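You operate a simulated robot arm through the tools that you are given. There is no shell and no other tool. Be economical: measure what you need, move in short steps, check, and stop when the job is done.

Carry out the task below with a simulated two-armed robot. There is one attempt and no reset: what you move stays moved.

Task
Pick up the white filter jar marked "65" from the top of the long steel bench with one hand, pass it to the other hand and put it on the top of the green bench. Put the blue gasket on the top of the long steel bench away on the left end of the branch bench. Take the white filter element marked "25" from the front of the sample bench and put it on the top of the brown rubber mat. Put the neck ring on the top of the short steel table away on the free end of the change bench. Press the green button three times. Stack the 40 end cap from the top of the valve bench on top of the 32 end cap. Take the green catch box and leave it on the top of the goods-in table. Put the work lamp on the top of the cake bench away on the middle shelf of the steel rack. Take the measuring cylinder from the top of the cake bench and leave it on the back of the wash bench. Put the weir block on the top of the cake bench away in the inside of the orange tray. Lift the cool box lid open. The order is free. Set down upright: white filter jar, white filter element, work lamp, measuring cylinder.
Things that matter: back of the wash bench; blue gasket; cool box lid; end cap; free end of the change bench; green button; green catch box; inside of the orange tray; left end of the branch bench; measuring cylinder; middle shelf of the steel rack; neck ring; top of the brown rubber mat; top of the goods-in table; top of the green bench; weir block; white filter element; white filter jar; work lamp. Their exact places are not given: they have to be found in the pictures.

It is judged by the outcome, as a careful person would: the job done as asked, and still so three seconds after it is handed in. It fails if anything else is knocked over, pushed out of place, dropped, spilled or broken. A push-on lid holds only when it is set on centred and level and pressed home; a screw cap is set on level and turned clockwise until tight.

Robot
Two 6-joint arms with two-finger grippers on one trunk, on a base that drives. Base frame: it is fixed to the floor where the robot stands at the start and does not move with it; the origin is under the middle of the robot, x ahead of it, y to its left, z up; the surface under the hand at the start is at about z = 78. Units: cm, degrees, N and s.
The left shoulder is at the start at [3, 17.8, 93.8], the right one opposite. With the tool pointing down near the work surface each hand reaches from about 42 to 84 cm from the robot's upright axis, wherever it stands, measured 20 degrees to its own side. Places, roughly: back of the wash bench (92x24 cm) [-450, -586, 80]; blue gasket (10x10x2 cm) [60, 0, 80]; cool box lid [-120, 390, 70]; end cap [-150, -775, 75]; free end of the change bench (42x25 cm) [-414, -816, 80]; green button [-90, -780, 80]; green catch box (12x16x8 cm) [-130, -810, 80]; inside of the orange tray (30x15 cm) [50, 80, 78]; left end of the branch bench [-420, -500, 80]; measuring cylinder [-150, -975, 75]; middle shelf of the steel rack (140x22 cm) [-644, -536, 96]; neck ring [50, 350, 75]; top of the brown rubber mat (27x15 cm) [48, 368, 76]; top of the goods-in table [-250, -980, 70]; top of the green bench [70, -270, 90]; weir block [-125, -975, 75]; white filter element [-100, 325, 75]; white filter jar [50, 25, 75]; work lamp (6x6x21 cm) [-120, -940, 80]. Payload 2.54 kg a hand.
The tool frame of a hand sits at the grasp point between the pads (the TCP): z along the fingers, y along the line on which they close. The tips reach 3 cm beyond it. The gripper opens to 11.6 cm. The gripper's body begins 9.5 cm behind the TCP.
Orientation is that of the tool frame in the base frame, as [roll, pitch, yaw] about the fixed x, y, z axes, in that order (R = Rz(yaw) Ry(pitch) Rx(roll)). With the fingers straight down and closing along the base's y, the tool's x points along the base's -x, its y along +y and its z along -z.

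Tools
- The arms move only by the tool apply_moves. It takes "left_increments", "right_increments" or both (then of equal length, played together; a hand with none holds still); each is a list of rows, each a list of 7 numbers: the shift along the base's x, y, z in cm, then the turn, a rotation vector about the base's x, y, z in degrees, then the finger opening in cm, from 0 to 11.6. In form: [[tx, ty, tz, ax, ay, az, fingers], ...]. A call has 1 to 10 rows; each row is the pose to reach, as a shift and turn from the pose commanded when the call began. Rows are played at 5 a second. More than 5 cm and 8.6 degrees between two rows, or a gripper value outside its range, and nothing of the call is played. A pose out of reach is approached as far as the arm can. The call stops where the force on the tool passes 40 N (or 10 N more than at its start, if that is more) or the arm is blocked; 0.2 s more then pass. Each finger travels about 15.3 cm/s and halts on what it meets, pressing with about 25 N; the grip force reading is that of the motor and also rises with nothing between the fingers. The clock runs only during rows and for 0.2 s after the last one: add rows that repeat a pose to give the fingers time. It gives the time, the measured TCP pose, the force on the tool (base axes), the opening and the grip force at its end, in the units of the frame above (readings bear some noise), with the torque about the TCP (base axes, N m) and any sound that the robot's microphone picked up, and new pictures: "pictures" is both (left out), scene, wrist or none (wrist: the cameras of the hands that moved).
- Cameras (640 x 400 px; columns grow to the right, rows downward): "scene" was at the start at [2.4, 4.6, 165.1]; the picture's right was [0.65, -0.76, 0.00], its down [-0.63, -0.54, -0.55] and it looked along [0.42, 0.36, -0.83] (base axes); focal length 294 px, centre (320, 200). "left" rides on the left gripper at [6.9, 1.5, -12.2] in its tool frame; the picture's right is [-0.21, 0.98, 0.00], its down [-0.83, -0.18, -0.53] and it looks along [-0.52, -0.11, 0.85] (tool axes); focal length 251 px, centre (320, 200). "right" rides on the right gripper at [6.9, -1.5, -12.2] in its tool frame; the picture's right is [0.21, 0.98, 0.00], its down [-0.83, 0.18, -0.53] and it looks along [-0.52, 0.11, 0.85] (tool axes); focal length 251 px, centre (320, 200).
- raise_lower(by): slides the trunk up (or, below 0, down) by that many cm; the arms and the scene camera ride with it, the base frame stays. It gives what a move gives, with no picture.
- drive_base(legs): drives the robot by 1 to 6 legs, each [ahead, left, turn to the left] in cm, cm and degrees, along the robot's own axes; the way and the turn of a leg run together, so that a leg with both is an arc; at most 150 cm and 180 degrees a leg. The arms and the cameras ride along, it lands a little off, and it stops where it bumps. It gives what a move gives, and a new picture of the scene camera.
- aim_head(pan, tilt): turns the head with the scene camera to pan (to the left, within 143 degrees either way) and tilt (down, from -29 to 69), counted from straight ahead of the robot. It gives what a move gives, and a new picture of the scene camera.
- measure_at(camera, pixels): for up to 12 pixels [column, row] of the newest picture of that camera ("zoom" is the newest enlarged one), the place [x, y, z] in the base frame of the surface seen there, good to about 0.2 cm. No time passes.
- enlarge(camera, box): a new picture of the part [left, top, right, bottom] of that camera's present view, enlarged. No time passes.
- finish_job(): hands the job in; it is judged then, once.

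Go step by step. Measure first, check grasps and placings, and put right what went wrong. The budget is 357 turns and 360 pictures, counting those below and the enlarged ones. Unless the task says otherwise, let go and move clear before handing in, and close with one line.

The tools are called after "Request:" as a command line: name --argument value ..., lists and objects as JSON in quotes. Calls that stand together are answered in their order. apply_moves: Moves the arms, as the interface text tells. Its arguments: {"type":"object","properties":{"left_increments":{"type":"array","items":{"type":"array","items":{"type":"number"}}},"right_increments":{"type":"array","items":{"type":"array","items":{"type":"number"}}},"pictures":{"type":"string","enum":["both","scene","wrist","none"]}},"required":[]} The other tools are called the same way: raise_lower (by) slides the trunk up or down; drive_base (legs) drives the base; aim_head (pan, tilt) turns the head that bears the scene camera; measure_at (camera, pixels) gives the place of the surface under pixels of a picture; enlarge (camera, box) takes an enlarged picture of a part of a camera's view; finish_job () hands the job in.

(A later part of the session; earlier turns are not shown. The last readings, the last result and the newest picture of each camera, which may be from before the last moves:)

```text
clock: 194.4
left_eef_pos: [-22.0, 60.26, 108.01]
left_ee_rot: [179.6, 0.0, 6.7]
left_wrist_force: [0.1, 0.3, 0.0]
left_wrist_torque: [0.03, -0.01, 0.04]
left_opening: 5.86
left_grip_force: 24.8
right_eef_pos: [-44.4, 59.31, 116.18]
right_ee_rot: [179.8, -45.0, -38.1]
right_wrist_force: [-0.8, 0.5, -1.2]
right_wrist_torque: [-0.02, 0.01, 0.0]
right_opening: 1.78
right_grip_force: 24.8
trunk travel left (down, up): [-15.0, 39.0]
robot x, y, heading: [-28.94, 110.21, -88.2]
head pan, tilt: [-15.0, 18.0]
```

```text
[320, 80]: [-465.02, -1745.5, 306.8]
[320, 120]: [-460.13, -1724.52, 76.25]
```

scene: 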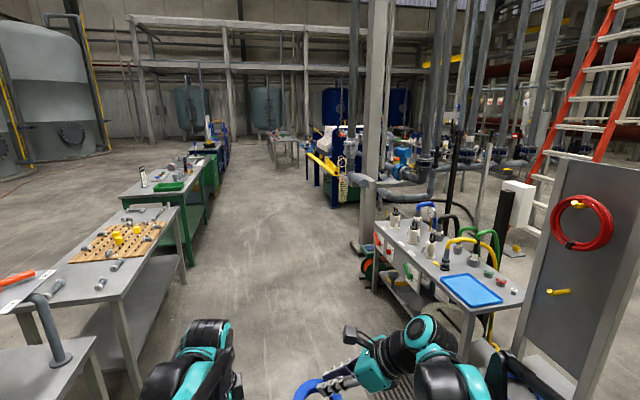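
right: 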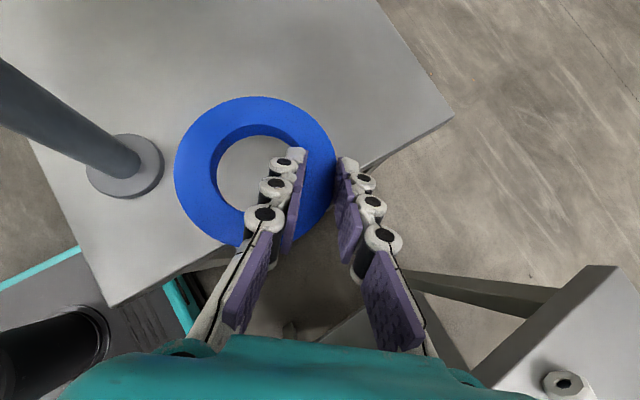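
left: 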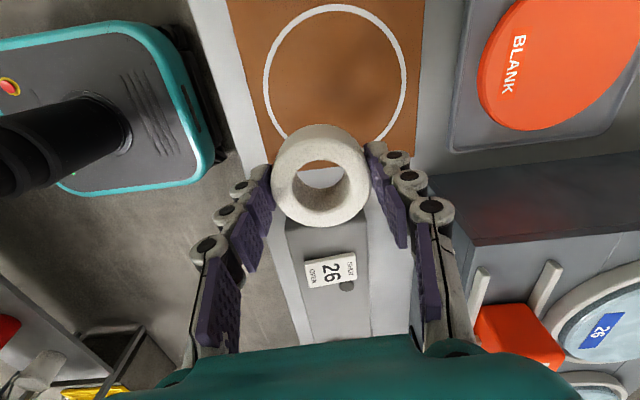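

Request:
measure_at --camera "scene" --pixels '[[358, 247], [375, 228], [440, 330], [335, 205], [316, 180], [280, 142], [297, 165], [375, 215], [230, 180], [250, 150], [310, 160], [352, 210]]'

Request:
enlarge --camera "scene" --box '[170, 70, 450, 260]'

```text
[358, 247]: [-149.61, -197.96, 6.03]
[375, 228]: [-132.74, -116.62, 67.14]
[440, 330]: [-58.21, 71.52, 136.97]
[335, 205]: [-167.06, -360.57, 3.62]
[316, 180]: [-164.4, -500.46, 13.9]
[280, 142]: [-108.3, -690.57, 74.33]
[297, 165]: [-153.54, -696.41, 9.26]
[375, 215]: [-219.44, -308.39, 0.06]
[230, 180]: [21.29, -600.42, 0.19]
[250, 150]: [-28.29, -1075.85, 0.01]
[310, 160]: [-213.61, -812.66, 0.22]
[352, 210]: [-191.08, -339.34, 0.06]
```

```text
2.11 times, centred on (310, 165) of scene
```

zoom: 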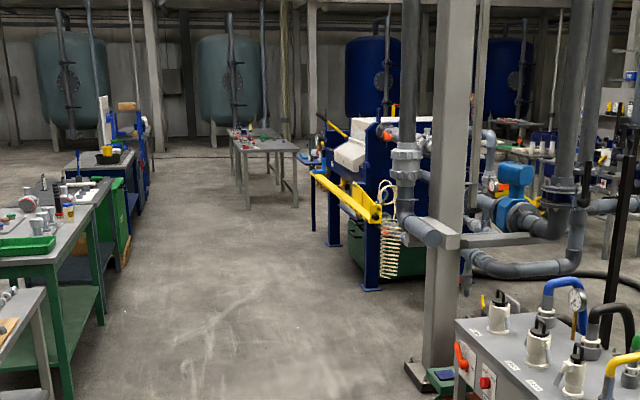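

The aisle ahead is clear to y≈-690 where a steel table (likely the valve bench, x≈-108) stands. I'll drive ahead to y≈-590.

Request:
drive_base --legs '[[140, -8, -1], [140, -8, -1], [140, -8, 0], [140, -8, 0], [130, -8, 0]]'

Request:
aim_head --pan -50 --tilt 15

```text
clock: 227.9
left_eef_pos: [-13.16, -644.55, 108.07]
left_ee_rot: [179.7, 0.0, 9.9]
left_wrist_force: [0.2, 0.0, -0.8]
left_wrist_torque: [0.02, -0.01, 0.01]
left_opening: 5.86
left_grip_force: 24.9
right_eef_pos: [-35.45, -646.7, 116.2]
right_ee_rot: [179.8, -45.0, -35.0]
right_wrist_force: [0.1, -0.1, -0.5]
right_wrist_torque: [0.02, 0.02, 0.03]
right_opening: 1.78
right_grip_force: 25.2
trunk travel left (down, up): [-15.0, 39.0]
robot x, y, heading: [-22.82, -595.03, -85.4]
head pan, tilt: [-15.0, 18.0]
```

scene: 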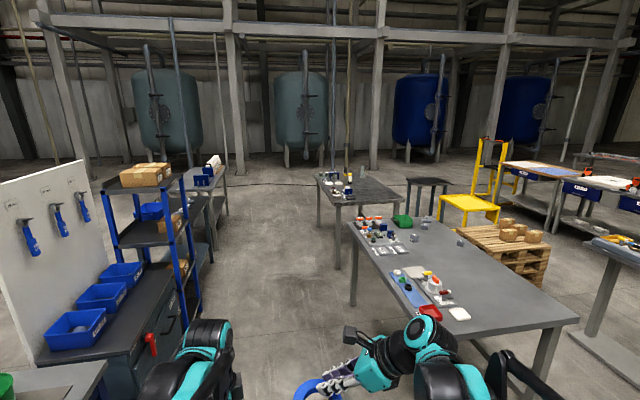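

```text
clock: 228.9
left_eef_pos: [-13.15, -644.55, 107.93]
left_ee_rot: [179.7, 0.0, 9.7]
left_wrist_force: [0.0, 0.7, -0.6]
left_wrist_torque: [-0.01, 0.01, -0.01]
left_opening: 5.83
left_grip_force: 24.8
right_eef_pos: [-35.55, -646.7, 116.22]
right_ee_rot: [179.8, -45.1, -35.0]
right_wrist_force: [0.2, 0.6, -0.7]
right_wrist_torque: [-0.02, 0.03, 0.02]
right_opening: 1.76
right_grip_force: 25.3
trunk travel left (down, up): [-15.0, 39.0]
robot x, y, heading: [-22.67, -595.22, -85.1]
head pan, tilt: [-50.0, 15.0]
```

scene: 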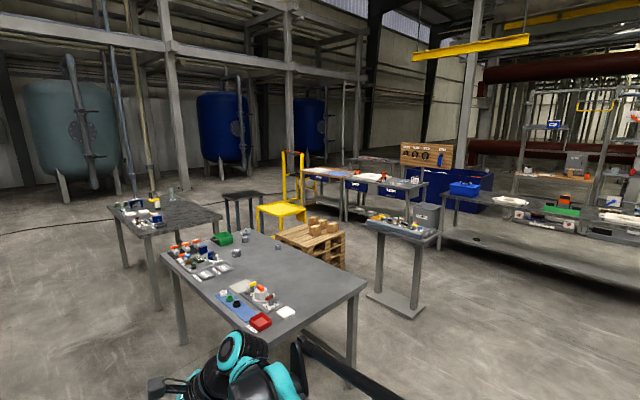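

Request:
measure_at --camera "scene" --pixels '[[166, 253], [366, 285], [300, 345], [275, 232], [425, 185], [305, 170], [400, 225], [460, 190], [560, 210], [620, 215], [400, 300], [500, 270]]'

Request:
enlarge --camera "scene" --box '[290, 130, 640, 330]'

```text
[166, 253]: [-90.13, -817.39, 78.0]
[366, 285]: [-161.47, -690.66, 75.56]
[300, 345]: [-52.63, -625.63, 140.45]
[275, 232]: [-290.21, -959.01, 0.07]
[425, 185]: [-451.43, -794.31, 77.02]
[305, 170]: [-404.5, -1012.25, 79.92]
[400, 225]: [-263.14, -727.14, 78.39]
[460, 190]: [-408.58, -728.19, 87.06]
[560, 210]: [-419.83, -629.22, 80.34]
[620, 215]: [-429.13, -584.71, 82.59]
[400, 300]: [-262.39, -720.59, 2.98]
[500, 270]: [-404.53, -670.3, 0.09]
```

```text
1.83 times, centred on (465, 230) of scene
```

zoom: 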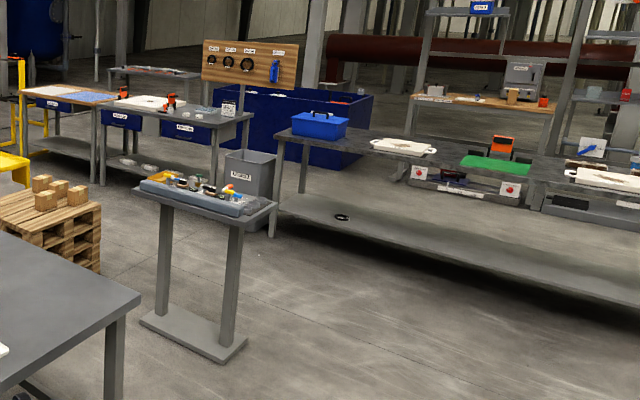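

Request:
aim_head --pan -95 --tilt 20

```text
clock: 230.0
left_eef_pos: [-13.27, -644.54, 108.08]
left_ee_rot: [179.7, 0.0, 9.8]
left_wrist_force: [-0.5, 0.0, -0.8]
left_wrist_torque: [-0.03, 0.02, 0.0]
left_opening: 5.85
left_grip_force: 25.0
right_eef_pos: [-35.46, -646.6, 116.15]
right_ee_rot: [179.8, -45.0, -35.0]
right_wrist_force: [0.9, 0.9, -1.6]
right_wrist_torque: [-0.07, 0.04, 0.0]
right_opening: 1.78
right_grip_force: 25.1
trunk travel left (down, up): [-15.0, 39.0]
robot x, y, heading: [-22.99, -595.43, -85.3]
head pan, tilt: [-95.0, 20.0]
```

scene: 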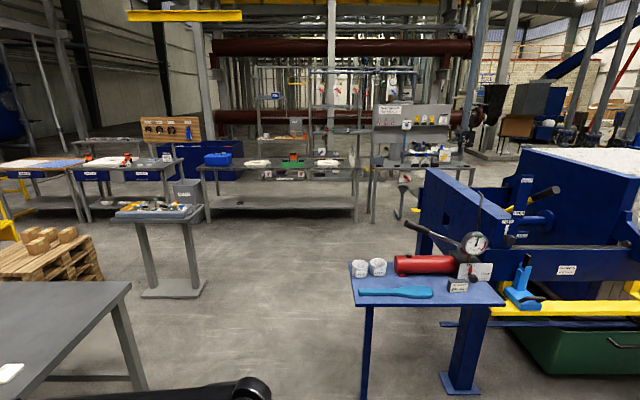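

Request:
measure_at --camera "scene" --pixels '[[350, 265], [372, 305], [475, 265], [130, 285], [205, 208], [200, 290], [355, 175], [200, 165], [405, 155], [330, 175], [300, 165], [365, 215]]'

Request:
enlarge --camera "scene" --box '[190, 60, 480, 230]'

```text
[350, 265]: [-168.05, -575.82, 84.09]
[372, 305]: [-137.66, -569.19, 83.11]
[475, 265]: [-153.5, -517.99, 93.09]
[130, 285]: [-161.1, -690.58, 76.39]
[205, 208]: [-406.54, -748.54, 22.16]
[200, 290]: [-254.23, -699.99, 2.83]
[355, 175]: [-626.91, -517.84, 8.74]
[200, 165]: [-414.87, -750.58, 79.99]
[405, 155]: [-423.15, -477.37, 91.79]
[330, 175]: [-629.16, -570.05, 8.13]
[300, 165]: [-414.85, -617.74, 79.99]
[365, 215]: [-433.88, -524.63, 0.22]
```

```text
2.21 times, centred on (335, 145) of scene
```

zoom: 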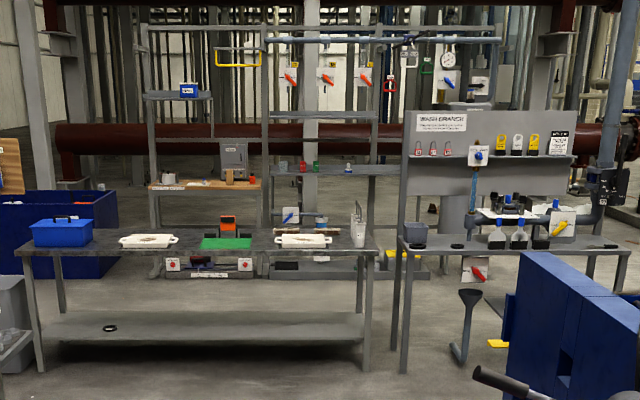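

The passage between the press's side table (y≥-576) and the valve bench (y≤-690) is centred on y≈-633. Turn to heading 180 and drive through.

Request:
drive_base --legs '[[0, 0, -94.5], [80, 38, 0], [120, 0, 0], [100, 0, 0]]'

Request:
aim_head --pan -30 --tilt 30

```text
clock: 249.2
left_eef_pos: [-373.8, -635.63, 107.98]
left_ee_rot: [179.7, 0.0, -86.8]
left_wrist_force: [0.4, -0.1, -0.2]
left_wrist_torque: [-0.02, -0.03, 0.01]
left_opening: 5.79
left_grip_force: 25.0
right_eef_pos: [-373.27, -613.3, 116.19]
right_ee_rot: [179.8, -44.9, -131.7]
right_wrist_force: [0.1, -0.4, -1.3]
right_wrist_torque: [0.01, 0.01, 0.04]
right_opening: 1.79
right_grip_force: 25.2
trunk travel left (down, up): [-15.0, 39.0]
robot x, y, heading: [-323.8, -631.75, 178.1]
head pan, tilt: [-95.0, 20.0]
```

scene: 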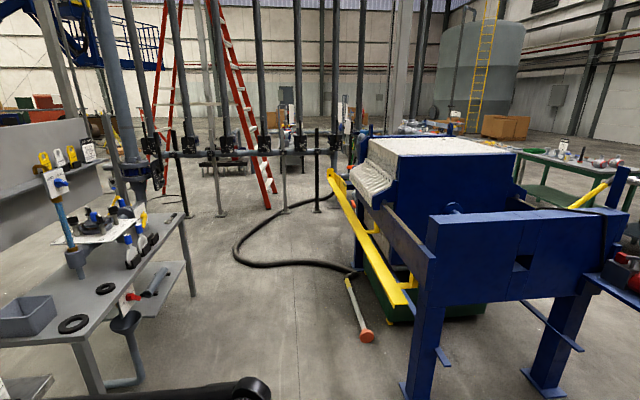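

```text
clock: 250.5
left_eef_pos: [-373.9, -635.59, 108.02]
left_ee_rot: [179.6, 0.0, -86.9]
left_wrist_force: [-0.4, 0.3, -0.3]
left_wrist_torque: [0.0, 0.01, 0.02]
left_opening: 5.79
left_grip_force: 24.9
right_eef_pos: [-373.38, -613.24, 116.16]
right_ee_rot: [179.9, -45.0, -131.6]
right_wrist_force: [-0.2, -0.1, -1.3]
right_wrist_torque: [0.04, 0.02, -0.01]
right_opening: 1.79
right_grip_force: 25.3
trunk travel left (down, up): [-15.0, 39.0]
robot x, y, heading: [-323.49, -631.98, 178.4]
head pan, tilt: [-30.0, 30.0]
```

scene: 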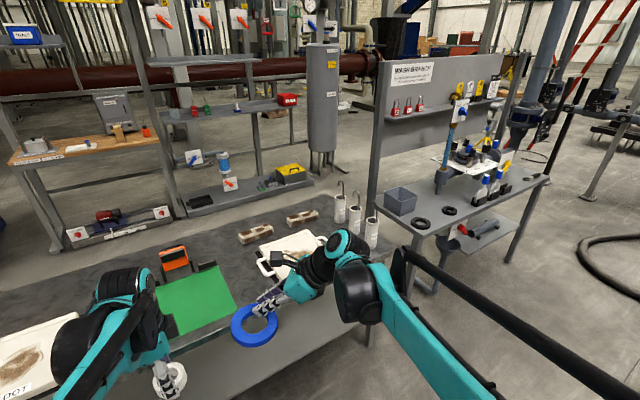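

Request:
measure_at --camera "scene" --pixels '[[400, 200], [420, 222], [450, 210], [415, 240], [390, 212], [440, 225], [468, 210], [385, 205], [430, 205], [545, 180], [425, 195]]'

Request:
enlarge --camera "scene" --box '[350, 130, 560, 270]'

```text
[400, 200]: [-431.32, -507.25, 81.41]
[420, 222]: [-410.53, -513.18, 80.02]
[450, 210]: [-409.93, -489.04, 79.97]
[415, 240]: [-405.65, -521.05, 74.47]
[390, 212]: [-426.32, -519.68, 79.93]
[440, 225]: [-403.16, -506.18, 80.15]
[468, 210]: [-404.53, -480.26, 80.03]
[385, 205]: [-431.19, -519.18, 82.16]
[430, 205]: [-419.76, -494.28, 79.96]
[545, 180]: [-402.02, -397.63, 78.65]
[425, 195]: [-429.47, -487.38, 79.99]
```

```text
2.86 times, centred on (455, 200) of scene
```

zoom: 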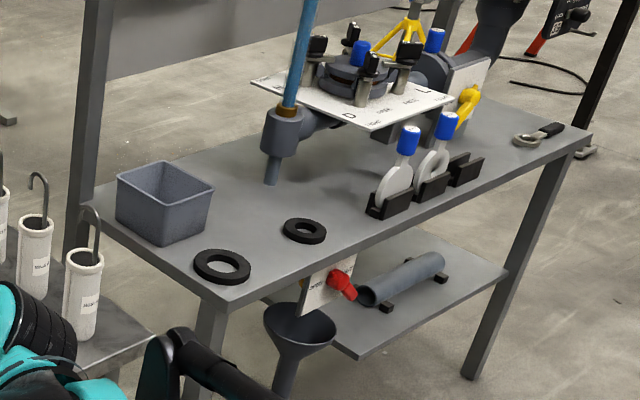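

Request:
aim_head --pan -95 --tilt 35

Request:
measure_at --camera "scene" --pixels '[[360, 245], [365, 265], [395, 225], [420, 330], [260, 190], [240, 160], [335, 130], [110, 270]]'

```text
clock: 251.9
left_eef_pos: [-373.88, -635.66, 108.01]
left_ee_rot: [179.5, 0.1, -86.9]
left_wrist_force: [-0.7, 0.3, -0.1]
left_wrist_torque: [0.01, -0.03, 0.04]
left_opening: 5.78
left_grip_force: 25.0
right_eef_pos: [-373.36, -613.26, 116.12]
right_ee_rot: [179.8, -45.0, -131.5]
right_wrist_force: [-0.9, 0.4, -1.2]
right_wrist_torque: [0.04, 0.03, 0.0]
right_opening: 1.76
right_grip_force: 25.1
trunk travel left (down, up): [-15.0, 39.0]
robot x, y, heading: [-323.44, -631.45, 178.4]
head pan, tilt: [-95.0, 35.0]
```

scene: 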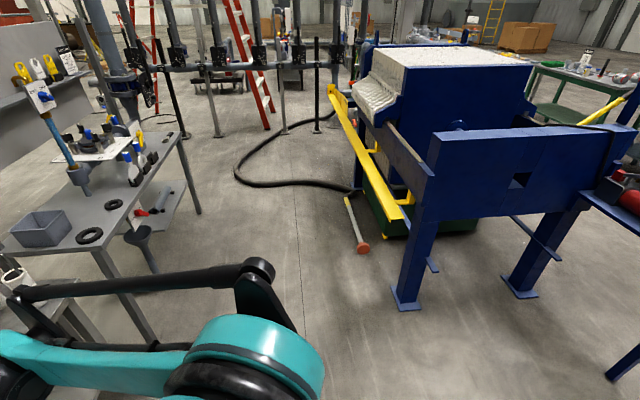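

```text
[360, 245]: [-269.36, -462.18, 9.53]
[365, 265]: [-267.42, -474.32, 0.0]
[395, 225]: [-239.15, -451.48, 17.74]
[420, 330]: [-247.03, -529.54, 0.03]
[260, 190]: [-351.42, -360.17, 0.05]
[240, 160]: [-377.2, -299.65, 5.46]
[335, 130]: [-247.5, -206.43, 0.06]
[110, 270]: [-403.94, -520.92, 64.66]
```

Clear. Strafe right to y≈-514 and ahead to x≈-345.

Request:
drive_base --legs '[[0, -115, 1.6], [20, 0, 0]]'

Request:
aim_head --pan -10 --tilt 50

```text
clock: 259.0
left_eef_pos: [-392.05, -519.85, 108.0]
left_ee_rot: [179.6, 0.1, -85.5]
left_wrist_force: [-0.1, -0.4, -1.0]
left_wrist_torque: [0.03, -0.07, 0.03]
left_opening: 5.78
left_grip_force: 25.0
right_eef_pos: [-392.15, -497.44, 116.19]
right_ee_rot: [179.8, -45.1, -130.3]
right_wrist_force: [-0.3, 0.4, -1.3]
right_wrist_torque: [0.02, -0.01, 0.04]
right_opening: 1.76
right_grip_force: 25.0
trunk travel left (down, up): [-15.0, 39.0]
robot x, y, heading: [-341.47, -514.47, 179.7]
head pan, tilt: [-95.0, 35.0]
```

scene: 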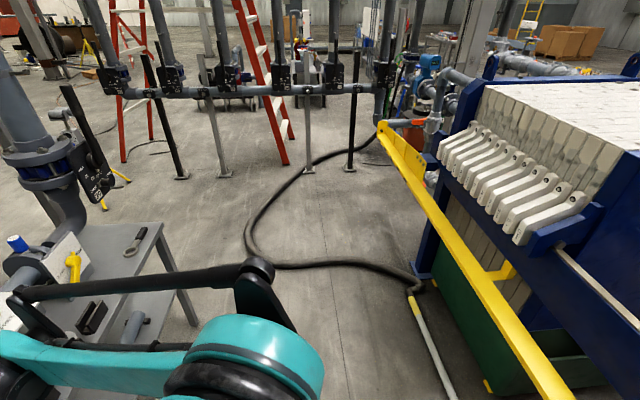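

```text
clock: 260.6
left_eef_pos: [-391.91, -519.8, 108.04]
left_ee_rot: [179.6, 0.0, -85.5]
left_wrist_force: [0.2, 1.2, 0.4]
left_wrist_torque: [0.01, -0.01, 0.0]
left_opening: 5.79
left_grip_force: 25.2
right_eef_pos: [-392.05, -497.36, 116.15]
right_ee_rot: [179.7, -45.0, -130.3]
right_wrist_force: [0.9, 0.0, -1.8]
right_wrist_torque: [0.02, 0.04, 0.04]
right_opening: 1.78
right_grip_force: 24.8
trunk travel left (down, up): [-15.0, 39.0]
robot x, y, heading: [-341.79, -514.41, 179.8]
head pan, tilt: [-10.0, 50.0]
```

scene: 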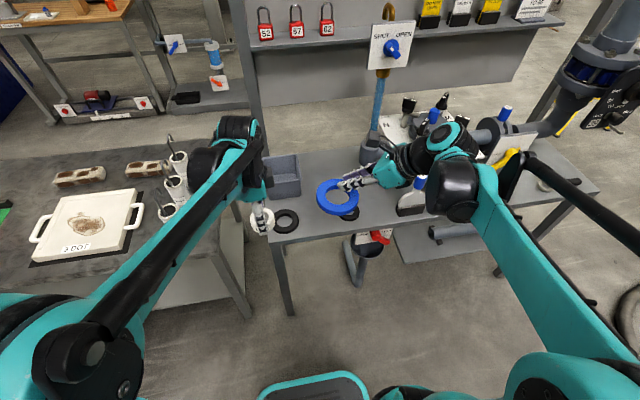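

Request:
enlarge --camera "right" --box '[0, 0, 640, 400]'

Request:
enlarge --camera "scene" --box '[230, 140, 410, 260]'

```text
1.00 times, centred on (320, 200) of right (not enlarged: the box is as wide or as high as the picture)
```

zoom: 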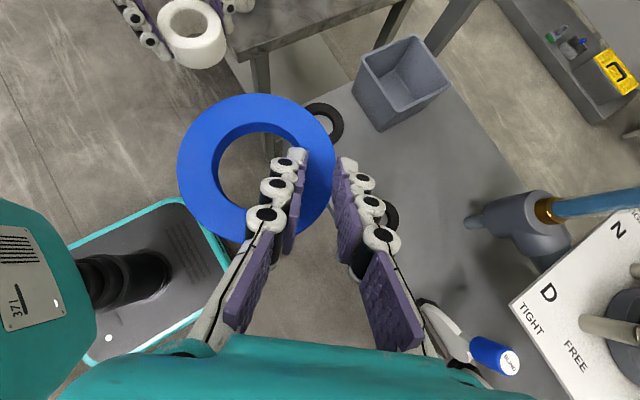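

```text
3.33 times, centred on (320, 200) of scene
```

zoom: 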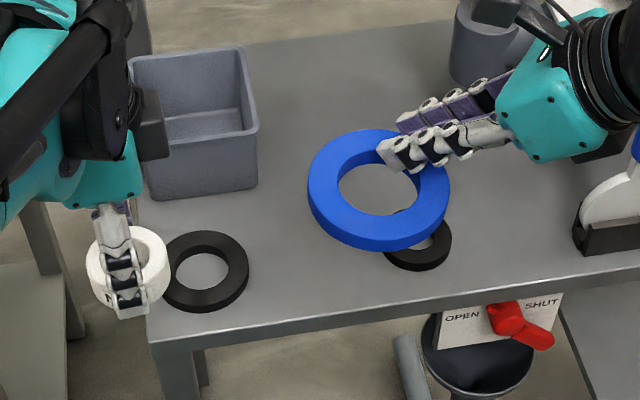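

Request:
measure_at --camera "zoom" --pixels '[[248, 268], [205, 308], [200, 233], [165, 270], [450, 240], [420, 268], [388, 255], [145, 190], [250, 180], [300, 150], [470, 70], [600, 250]]'

Request:
measure_at --camera "right" --pixels '[[178, 170], [334, 175], [256, 95], [220, 170], [343, 120], [390, 205], [470, 220], [430, 310]]'

```text
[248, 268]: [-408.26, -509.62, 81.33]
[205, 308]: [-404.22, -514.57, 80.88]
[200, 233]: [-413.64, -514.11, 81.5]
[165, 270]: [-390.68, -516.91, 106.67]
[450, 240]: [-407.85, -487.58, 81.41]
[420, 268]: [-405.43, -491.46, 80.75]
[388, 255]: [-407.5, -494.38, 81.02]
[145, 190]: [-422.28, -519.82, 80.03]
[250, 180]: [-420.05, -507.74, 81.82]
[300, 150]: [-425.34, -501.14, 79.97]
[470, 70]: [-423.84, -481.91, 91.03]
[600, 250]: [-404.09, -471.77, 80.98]
```

```text
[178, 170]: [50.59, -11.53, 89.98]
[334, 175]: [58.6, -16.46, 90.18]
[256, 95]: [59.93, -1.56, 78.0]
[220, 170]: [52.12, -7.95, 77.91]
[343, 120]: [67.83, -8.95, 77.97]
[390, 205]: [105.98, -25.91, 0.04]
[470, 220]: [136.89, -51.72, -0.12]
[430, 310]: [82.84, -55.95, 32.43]
```

Free spot between the two black gaskets: centre about (-413.5,-501.8). Move the right hand over it.

Request:
apply_moves --right_increments '[[-4.6, -0.1, -1, 0, 0, 0, 1], [-9.2, -0.3, -2, 0, 0, 0, 1], [-13.8, -0.5, -3, 0, 0, 0, 1], [-18.4, -0.6, -4, 0, 0, 0, 1], [-23, -0.7, -5.5, 0, 0, 0, 1], [-23, -0.7, -10.4, 0, 0, 0, 1], [-23, -0.7, -15.3, 0, 0, 0, 1], [-23, -0.7, -20.2, 0, 0, 0, 1], [-23, -0.7, -25, 0, 0, 0, 1], [-23, -0.7, -28, 0, 0, 0, 1]]' --pictures "both"

```text
clock: 262.8
left_eef_pos: [-391.98, -519.71, 108.02]
left_ee_rot: [179.7, 0.1, -85.5]
left_wrist_force: [-0.1, 0.1, 0.7]
left_wrist_torque: [-0.03, -0.03, 0.02]
left_opening: 5.78
left_grip_force: 25.2
right_eef_pos: [-415.33, -498.1, 88.11]
right_ee_rot: [179.7, -45.0, -130.4]
right_wrist_force: [-0.4, -0.8, -0.9]
right_wrist_torque: [0.05, -0.02, -0.03]
right_opening: 1.77
right_grip_force: 25.3
trunk travel left (down, up): [-15.0, 39.0]
robot x, y, heading: [-341.76, -515.14, 179.7]
head pan, tilt: [-10.0, 50.0]
```

scene: 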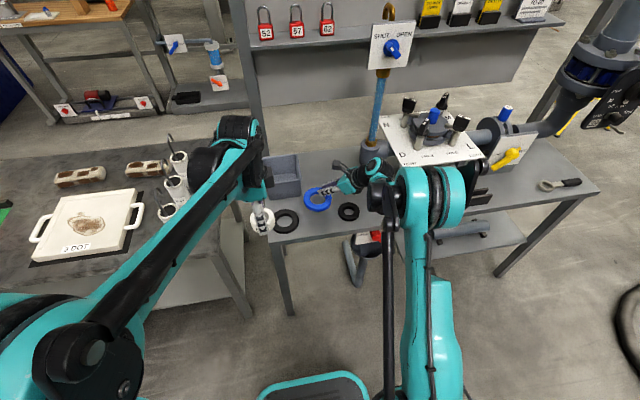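
right: 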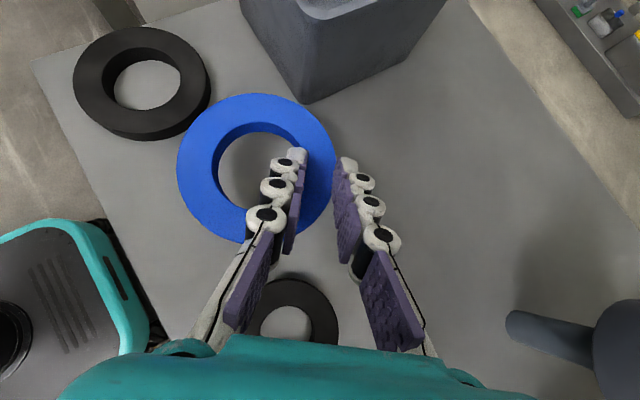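

Request:
apply_moves --right_increments '[[0, 0, -2.5, 0, 0, 0, 1], [0, 0, -4, 0, 0, 0, 1], [0, 0, -4.6, 0, 0, 0, 1], [0, 0, -4.9, 0, 0, 0, 1]]' --pictures "wrist"

```text
clock: 263.8
left_eef_pos: [-391.87, -519.98, 108.18]
left_ee_rot: [179.7, 0.1, -85.5]
left_wrist_force: [-0.7, -0.6, -0.2]
left_wrist_torque: [0.01, 0.02, 0.0]
left_opening: 5.78
left_grip_force: 25.3
right_eef_pos: [-415.08, -498.18, 83.48]
right_ee_rot: [179.6, -45.2, -130.1]
right_wrist_force: [-9.0, -4.5, 23.7]
right_wrist_torque: [0.16, 0.0, -0.01]
right_opening: 1.81
right_grip_force: 24.8
trunk travel left (down, up): [-15.0, 39.0]
robot x, y, heading: [-341.96, -514.28, 179.5]
head pan, tilt: [-10.0, 50.0]
```

right: 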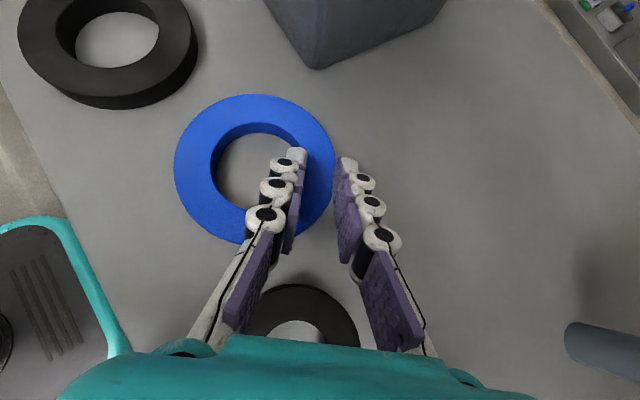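

Request:
apply_moves --right_increments '[[0, 0, 0.2, 0, 0, 0, 2.8], [0, 0, 0.2, 0, 0, 0, 4], [0, 0, 0.2, 0, 0, 0, 4], [1, 1.2, 2, 0, 0, 0, 4], [2.5, 2.9, 5, 0, 0, 0, 4], [4, 4.6, 9, 0, 0, 0, 4], [8, 4.6, 12, 0, 0, 0, 4], [12, 4.6, 15, 0, 0, 0, 4], [16, 4.6, 18, 0, 0, 0, 4]]' --pictures "scene"

```text
clock: 265.8
left_eef_pos: [-391.73, -519.75, 108.17]
left_ee_rot: [179.6, 0.1, -85.5]
left_wrist_force: [0.3, -0.9, -0.1]
left_wrist_torque: [0.04, 0.05, 0.04]
left_opening: 5.76
left_grip_force: 24.7
right_eef_pos: [-398.6, -493.52, 101.35]
right_ee_rot: [179.6, -45.0, -130.3]
right_wrist_force: [0.9, -0.1, -0.4]
right_wrist_torque: [0.04, 0.0, -0.05]
right_opening: 4.03
right_grip_force: 0.0
trunk travel left (down, up): [-15.0, 39.0]
robot x, y, heading: [-342.23, -514.43, 179.8]
head pan, tilt: [-10.0, 50.0]
```

scene: 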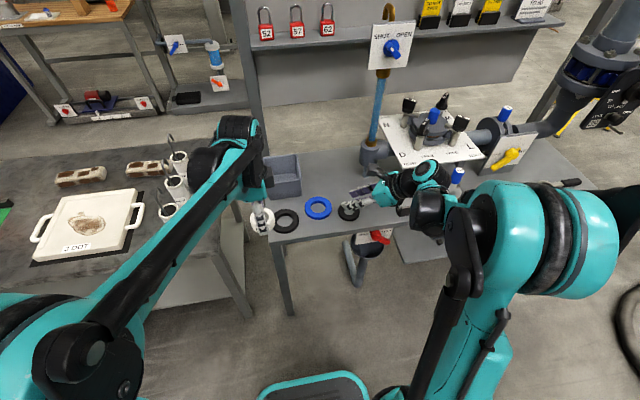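

The blue gasket lies flat in place. Now pull the right hand back and look left toward the change bench before strafing.

Request:
apply_moves --right_increments '[[4, 0, 3, 0, 0, 0, 4], [8, 0, 6, 0, 0, 0, 4], [11, 0, 10, 0, 0, 0, 4], [13, 0, 14, 0, 0, 0, 4]]' --pictures "none"

Request:
aim_head --pan 70 --tilt 25

```text
clock: 266.8
left_eef_pos: [-392.01, -519.77, 108.02]
left_ee_rot: [179.6, 0.2, -85.5]
left_wrist_force: [0.2, -0.3, -1.1]
left_wrist_torque: [0.03, 0.02, -0.04]
left_opening: 5.74
left_grip_force: 25.0
right_eef_pos: [-386.09, -493.58, 115.4]
right_ee_rot: [179.6, -45.0, -130.2]
right_wrist_force: [1.0, 0.1, -0.5]
right_wrist_torque: [0.02, -0.03, 0.02]
right_opening: 3.99
right_grip_force: 0.0
trunk travel left (down, up): [-15.0, 39.0]
robot x, y, heading: [-341.81, -514.42, 179.7]
head pan, tilt: [-10.0, 50.0]
```

```text
clock: 268.4
left_eef_pos: [-391.92, -519.75, 108.02]
left_ee_rot: [179.6, 0.0, -85.5]
left_wrist_force: [-0.3, -0.4, -0.6]
left_wrist_torque: [0.0, -0.03, 0.03]
left_opening: 5.74
left_grip_force: 25.1
right_eef_pos: [-386.18, -493.68, 115.33]
right_ee_rot: [179.6, -45.0, -130.3]
right_wrist_force: [0.0, -0.2, 0.4]
right_wrist_torque: [0.01, 0.01, 0.03]
right_opening: 4.03
right_grip_force: 0.1
trunk travel left (down, up): [-15.0, 39.0]
robot x, y, heading: [-341.9, -514.4, 179.7]
head pan, tilt: [70.0, 25.0]
```

scene: 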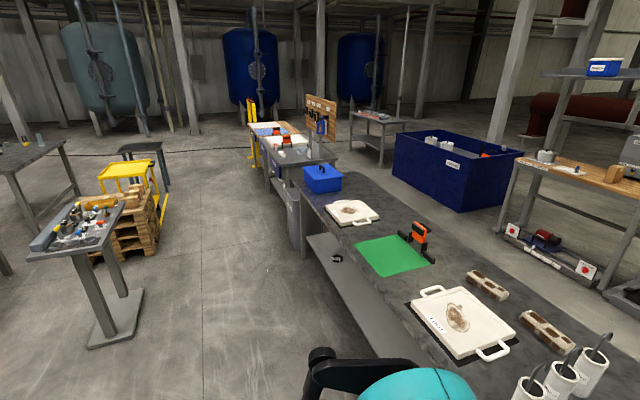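

Request:
measure_at --camera "scene" --pixels '[[143, 295], [118, 225], [125, 200], [158, 255], [292, 235], [268, 165], [325, 160], [310, 150], [500, 330], [400, 210], [300, 180], [180, 200]]'

Request:
enlarge --camera "scene" --box '[230, 80, 440, 220]'

```text
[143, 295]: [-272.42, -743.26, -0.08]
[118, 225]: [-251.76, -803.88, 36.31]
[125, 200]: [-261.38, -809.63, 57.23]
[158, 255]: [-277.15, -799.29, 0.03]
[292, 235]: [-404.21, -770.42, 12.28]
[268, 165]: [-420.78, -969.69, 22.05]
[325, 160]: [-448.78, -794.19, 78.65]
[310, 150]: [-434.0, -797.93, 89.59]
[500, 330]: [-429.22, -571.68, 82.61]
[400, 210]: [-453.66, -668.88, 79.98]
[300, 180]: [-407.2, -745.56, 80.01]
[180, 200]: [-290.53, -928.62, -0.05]
```

```text
2.86 times, centred on (335, 150) of scene
```

zoom: 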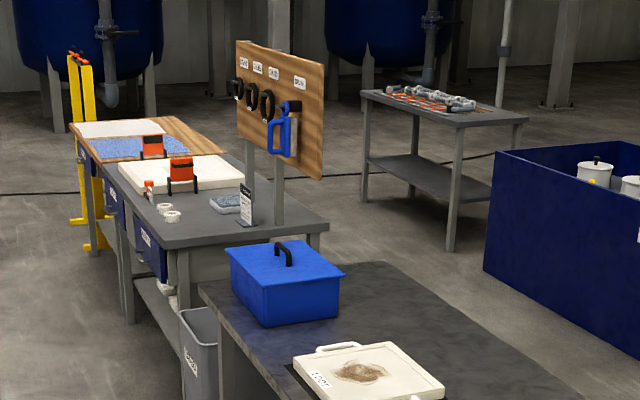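

Request:
drive_base --legs '[[2, 100, 0], [2, 100, 0], [0, 92, 0]]'

Request:
aim_head --pan 5 --tilt 45

```text
clock: 282.9
left_eef_pos: [-398.03, -815.04, 108.09]
left_ee_rot: [179.7, 0.1, -85.0]
left_wrist_force: [-0.6, -0.1, -0.3]
left_wrist_torque: [0.0, 0.0, 0.0]
left_opening: 5.68
left_grip_force: 24.6
right_eef_pos: [-392.41, -788.95, 115.25]
right_ee_rot: [179.8, -45.0, -129.7]
right_wrist_force: [0.2, 0.1, 0.4]
right_wrist_torque: [0.0, -0.02, -0.03]
right_opening: 4.01
right_grip_force: 0.1
trunk travel left (down, up): [-15.0, 39.0]
robot x, y, heading: [-347.96, -809.53, -179.7]
head pan, tilt: [70.0, 25.0]
```

scene: 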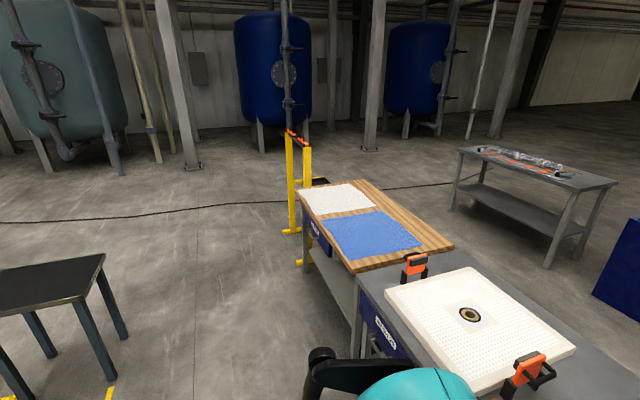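

```text
clock: 284.2
left_eef_pos: [-397.94, -815.11, 108.06]
left_ee_rot: [179.6, 0.0, -85.0]
left_wrist_force: [0.0, -0.4, 0.0]
left_wrist_torque: [0.05, 0.01, 0.0]
left_opening: 5.67
left_grip_force: 24.8
right_eef_pos: [-392.46, -789.03, 115.34]
right_ee_rot: [179.7, -45.0, -129.8]
right_wrist_force: [0.7, 0.0, -0.4]
right_wrist_torque: [0.0, 0.02, 0.03]
right_opening: 4.01
right_grip_force: 0.0
trunk travel left (down, up): [-15.0, 39.0]
robot x, y, heading: [-347.61, -809.88, -179.6]
head pan, tilt: [5.0, 45.0]
```

scene: 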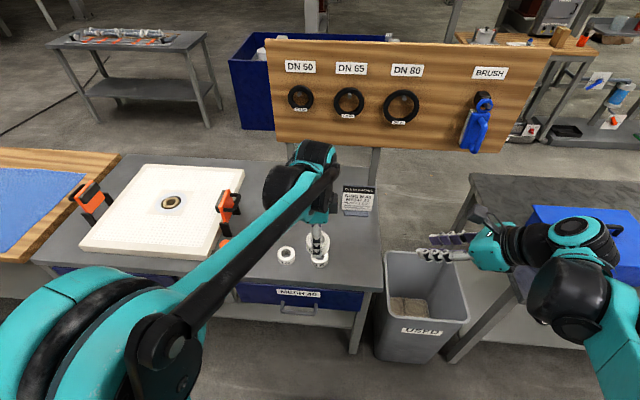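

Request:
enlarge --camera "scene" --box '[210, 170, 390, 300]'

Request:
measure_at --camera "scene" --pixels '[[287, 256], [318, 262], [346, 250], [365, 275], [340, 270], [365, 235], [250, 265], [348, 213], [225, 245], [280, 275], [380, 290]]'

```text
3.08 times, centred on (300, 235) of scene
```

zoom: 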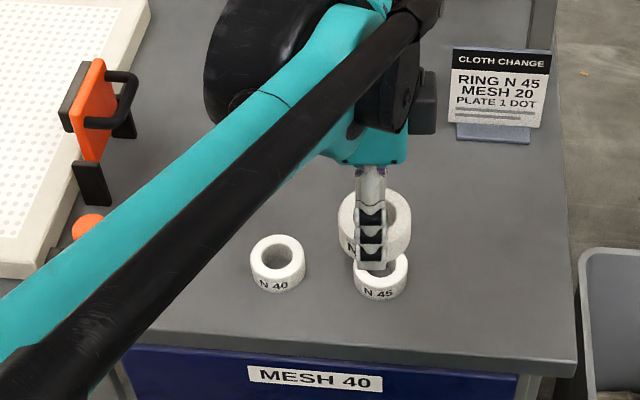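

```text
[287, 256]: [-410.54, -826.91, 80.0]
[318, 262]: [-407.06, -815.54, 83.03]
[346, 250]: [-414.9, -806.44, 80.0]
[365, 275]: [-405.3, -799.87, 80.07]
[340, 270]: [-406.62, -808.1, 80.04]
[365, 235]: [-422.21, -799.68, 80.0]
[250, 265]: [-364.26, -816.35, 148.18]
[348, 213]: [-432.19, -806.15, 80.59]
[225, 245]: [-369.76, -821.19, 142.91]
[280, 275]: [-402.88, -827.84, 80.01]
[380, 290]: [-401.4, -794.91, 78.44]
```

Request:
apply_moves --left_increments '[[-4.5, 2, 0, 0, 0, 0, 4], [-9, 4, 0, 0, 0, 0, 4], [-13.5, 6, 0, 0, 0, 0, 4], [-18, 8.6, 0, 0, 0, 0, 4], [-18, 8.6, -4.9, 0, 0, 0, 4], [-18, 8.6, -9.8, 0, 0, 0, 4], [-18, 8.6, -14.7, 0, 0, 0, 4], [-18, 8.6, -19.6, 0, 0, 0, 4], [-18, 8.6, -23, 0, 0, 0, 4]]' --pictures "wrist"

```text
refused: row 4 steps farther than a row can; nothing moved
```

Request:
apply_moves --left_increments '[[-4.4, 2.1, 0, 0, 0, 0, 4], [-8.8, 4.2, 0, 0, 0, 0, 4], [-13.2, 6.3, 0, 0, 0, 0, 4], [-17.6, 8.4, 0, 0, 0, 0, 4], [-18, 8.6, -4.9, 0, 0, 0, 4], [-18, 8.6, -9.8, 0, 0, 0, 4], [-18, 8.6, -14.7, 0, 0, 0, 4], [-18, 8.6, -19.6, 0, 0, 0, 4], [-18, 8.6, -23, 0, 0, 0, 4]]' --pictures "wrist"

```text
clock: 286.2
left_eef_pos: [-415.91, -806.47, 84.79]
left_ee_rot: [179.7, 0.0, -85.0]
left_wrist_force: [0.2, -0.6, 0.1]
left_wrist_torque: [0.02, -0.03, 0.01]
left_opening: 5.67
left_grip_force: 25.8
right_eef_pos: [-392.56, -788.89, 115.23]
right_ee_rot: [179.8, -45.1, -129.8]
right_wrist_force: [-0.4, 0.0, -0.4]
right_wrist_torque: [0.02, 0.01, -0.02]
right_opening: 3.96
right_grip_force: 0.1
trunk travel left (down, up): [-15.0, 39.0]
robot x, y, heading: [-348.0, -809.42, -179.8]
head pan, tilt: [5.0, 45.0]
```

left: 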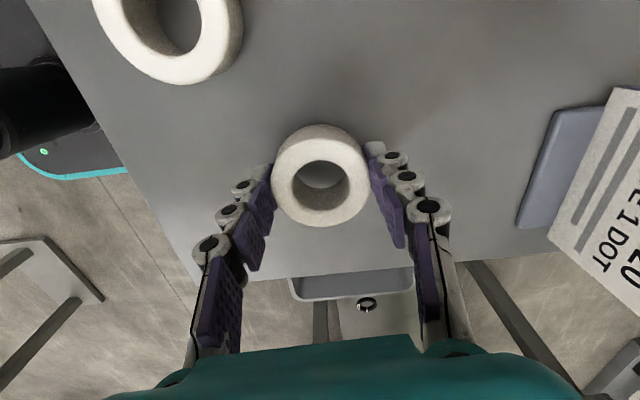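

Request:
apply_moves --left_increments '[[0, 0, -0.6, 0, 0, 0, 4], [0, 0, -1, 0, 0, 0, 4], [0, 0, -1.3, 0, 0, 0, 4]]' --pictures "none"

```text
clock: 287.1
left_eef_pos: [-415.9, -806.6, 83.71]
left_ee_rot: [179.6, 0.0, -85.0]
left_wrist_force: [-0.1, 0.4, -1.0]
left_wrist_torque: [0.0, 0.01, -0.01]
left_opening: 5.7
left_grip_force: 25.2
right_eef_pos: [-392.35, -788.93, 115.25]
right_ee_rot: [179.9, -45.1, -129.8]
right_wrist_force: [0.3, -0.1, -0.4]
right_wrist_torque: [-0.02, 0.0, 0.0]
right_opening: 3.99
right_grip_force: 0.0
trunk travel left (down, up): [-15.0, 39.0]
robot x, y, heading: [-347.86, -809.66, -179.7]
head pan, tilt: [5.0, 45.0]
```

Request:
apply_moves --left_increments '[[0, 0, -0.2, 0, 0, 0, 4], [0, 0, -0.45, 0, 0, 0, 4]]' --pictures "none"

```text
clock: 287.6
left_eef_pos: [-415.99, -806.69, 83.34]
left_ee_rot: [179.6, 0.1, -84.9]
left_wrist_force: [0.6, 0.3, 9.8]
left_wrist_torque: [0.03, -0.19, 0.1]
left_opening: 5.64
left_grip_force: 24.6
right_eef_pos: [-392.28, -788.87, 115.36]
right_ee_rot: [179.7, -45.1, -129.8]
right_wrist_force: [0.6, -0.6, -0.1]
right_wrist_torque: [0.01, 0.01, -0.01]
right_opening: 4.01
right_grip_force: 0.1
trunk travel left (down, up): [-15.0, 39.0]
robot x, y, heading: [-347.61, -809.48, -179.8]
head pan, tilt: [5.0, 45.0]
```

Request:
apply_moves --left_increments '[[0, 0, 0.1, 0, 0, 0, 7], [0, 0, 0.1, 0, 0, 0, 8.5], [0, 0, 0.1, 0, 0, 0, 8.5], [0, 0, 5, 0, 0, 0, 8.5], [0, 0, 9.9, 0, 0, 0, 8.5], [0, 0, 14.8, 0, 0, 0, 8.5], [3, 0, 18.5, 0, 0, 0, 8.5], [7, 0, 21, 0, 0, 0, 8.5], [11.5, 0, 23, 0, 0, 0, 8.5], [16, 0, 24, 0, 0, 0, 8.5]]' --pictures "scene"

```text
clock: 289.9
left_eef_pos: [-399.92, -806.31, 107.36]
left_ee_rot: [179.6, 0.1, -85.0]
left_wrist_force: [0.8, -0.3, 0.2]
left_wrist_torque: [0.01, 0.08, 0.01]
left_opening: 8.52
left_grip_force: 0.0
right_eef_pos: [-392.31, -788.93, 115.39]
right_ee_rot: [179.8, -45.2, -129.8]
right_wrist_force: [-0.7, -0.9, -0.3]
right_wrist_torque: [-0.01, 0.03, -0.03]
right_opening: 4.0
right_grip_force: 0.0
trunk travel left (down, up): [-15.0, 39.0]
robot x, y, heading: [-348.0, -809.33, -179.6]
head pan, tilt: [5.0, 45.0]
```

scene: 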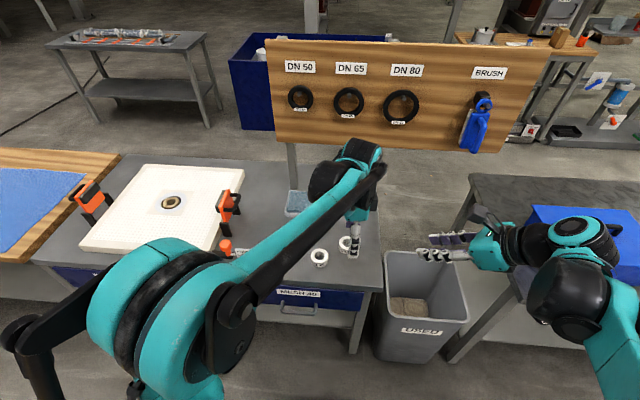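

Next the valve bench. I'll strafe back to y≈-640, turn to face +x and look.

Request:
drive_base --legs '[[-6, -85, 0], [-6, -85, 0], [0, 0, 90], [0, 0, 90], [80, 0, 0]]'

Request:
aim_head --pan -45 --tilt 30

```text
clock: 310.3
left_eef_pos: [-208.64, -623.41, 107.42]
left_ee_rot: [179.7, 0.0, 102.2]
left_wrist_force: [0.0, -0.7, 1.0]
left_wrist_torque: [-0.01, 0.0, -0.01]
left_opening: 8.49
left_grip_force: 0.1
right_eef_pos: [-214.09, -641.79, 115.14]
right_ee_rot: [179.8, -45.0, 57.6]
right_wrist_force: [0.8, -0.8, 0.2]
right_wrist_torque: [-0.02, 0.01, 0.01]
right_opening: 4.0
right_grip_force: 0.0
trunk travel left (down, up): [-15.0, 39.0]
robot x, y, heading: [-260.85, -626.66, 7.5]
head pan, tilt: [5.0, 45.0]
```

scene: 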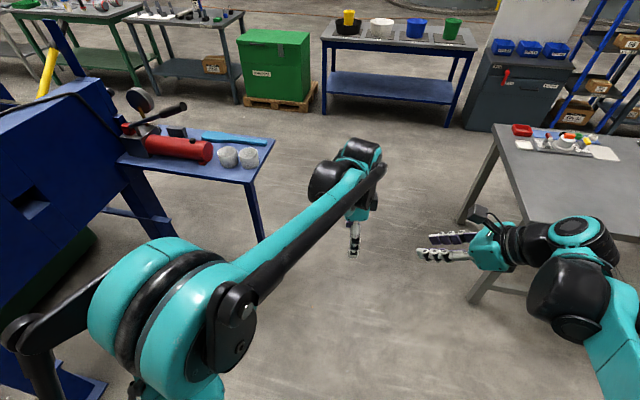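

```text
clock: 311.5
left_eef_pos: [-208.66, -623.4, 107.29]
left_ee_rot: [179.6, 0.0, 102.2]
left_wrist_force: [0.3, -0.1, 0.0]
left_wrist_torque: [-0.02, 0.04, 0.02]
left_opening: 8.52
left_grip_force: 0.0
right_eef_pos: [-214.09, -641.76, 115.29]
right_ee_rot: [179.8, -45.0, 57.5]
right_wrist_force: [-0.4, -0.3, 0.5]
right_wrist_torque: [-0.01, -0.02, 0.01]
right_opening: 4.01
right_grip_force: 0.1
trunk travel left (down, up): [-15.0, 39.0]
robot x, y, heading: [-261.16, -627.13, 7.6]
head pan, tilt: [-45.0, 30.0]
```

scene: 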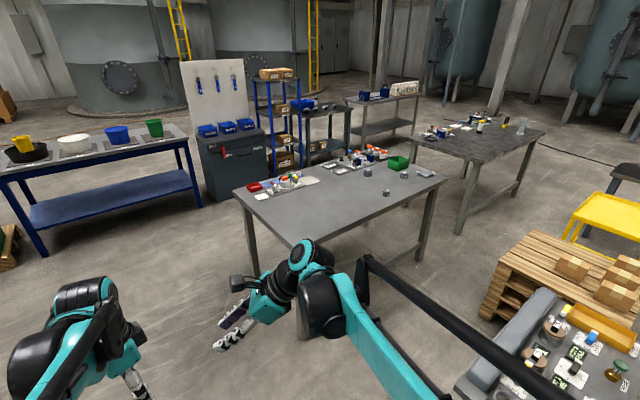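

Request:
enlarge --camera "scene" --box '[230, 110, 550, 260]'

Request:
measure_at --camera "scene" --pixels '[[234, 192], [292, 245], [447, 180], [367, 172], [387, 192], [405, 174], [398, 160], [360, 160], [290, 180], [415, 200], [520, 125], [460, 135]]'

```text
2.00 times, centred on (390, 185) of scene
```

zoom: 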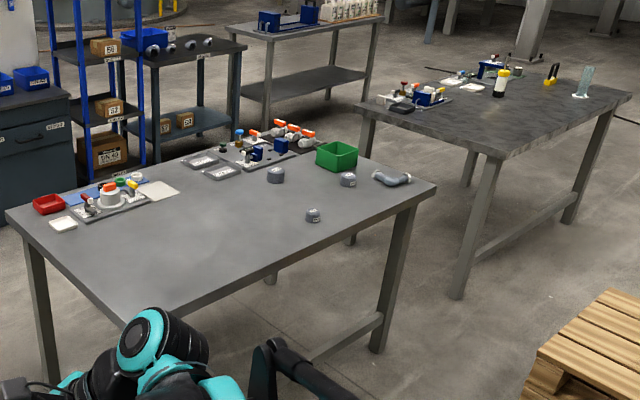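

```text
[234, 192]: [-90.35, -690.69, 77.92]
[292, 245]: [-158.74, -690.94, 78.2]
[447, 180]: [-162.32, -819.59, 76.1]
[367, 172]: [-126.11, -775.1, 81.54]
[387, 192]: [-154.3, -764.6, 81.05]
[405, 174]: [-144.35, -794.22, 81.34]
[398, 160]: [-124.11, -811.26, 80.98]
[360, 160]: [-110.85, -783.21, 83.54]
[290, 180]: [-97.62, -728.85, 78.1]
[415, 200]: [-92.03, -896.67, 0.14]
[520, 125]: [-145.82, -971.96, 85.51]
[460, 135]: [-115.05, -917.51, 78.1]
```

Request:
measure_at --camera "scene" --pixels '[[500, 245], [483, 315], [535, 235], [560, 225], [470, 370], [540, 290], [620, 180], [470, 240], [600, 330]]'

Request:
enlarge --camera "scene" --box '[230, 140, 450, 220]'

```text
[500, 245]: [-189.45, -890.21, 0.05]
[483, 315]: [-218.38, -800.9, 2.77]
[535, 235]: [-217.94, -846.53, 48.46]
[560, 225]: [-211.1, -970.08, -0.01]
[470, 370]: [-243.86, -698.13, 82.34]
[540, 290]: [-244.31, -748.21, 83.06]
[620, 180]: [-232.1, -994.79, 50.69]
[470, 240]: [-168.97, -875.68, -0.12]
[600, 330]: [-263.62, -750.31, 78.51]
```

```text
2.91 times, centred on (340, 180) of scene
```

zoom: 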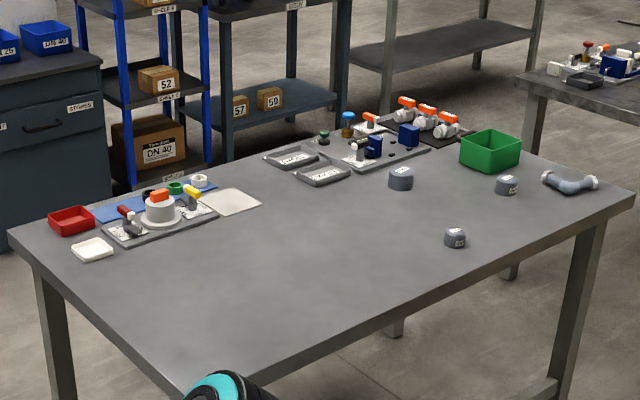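

Request:
aim_head --pan 0 --tilt 69

```text
clock: 312.6
left_eef_pos: [-208.62, -623.36, 107.42]
left_ee_rot: [179.6, 0.0, 102.3]
left_wrist_force: [-0.2, -0.6, 0.4]
left_wrist_torque: [-0.03, 0.04, -0.03]
left_opening: 8.51
left_grip_force: 0.1
right_eef_pos: [-214.0, -641.67, 115.3]
right_ee_rot: [179.7, -45.0, 57.6]
right_wrist_force: [0.5, -0.2, -0.9]
right_wrist_torque: [-0.01, -0.03, 0.0]
right_opening: 4.02
right_grip_force: 0.1
trunk travel left (down, up): [-15.0, 39.0]
robot x, y, heading: [-260.78, -627.21, 7.6]
head pan, tilt: [0.0, 68.8]
```

scene: 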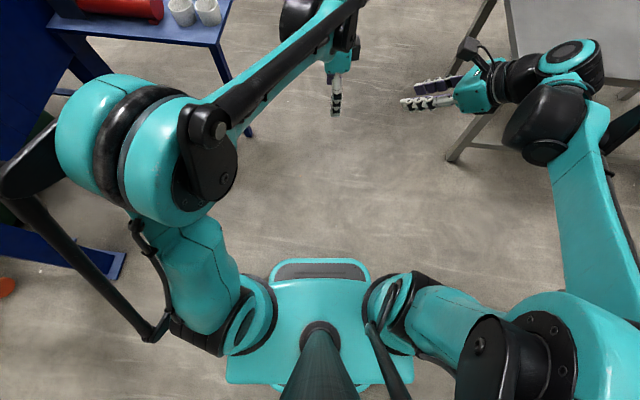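

Request:
measure_at --camera "scene" --pixels '[[320, 262], [320, 270], [320, 300], [275, 285], [365, 280], [228, 380], [245, 385]]'

```text
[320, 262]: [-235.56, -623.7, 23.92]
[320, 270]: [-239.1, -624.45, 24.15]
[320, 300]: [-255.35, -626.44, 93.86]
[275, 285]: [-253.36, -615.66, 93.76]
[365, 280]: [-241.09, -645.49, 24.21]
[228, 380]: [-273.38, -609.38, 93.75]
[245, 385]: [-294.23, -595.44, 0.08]
```

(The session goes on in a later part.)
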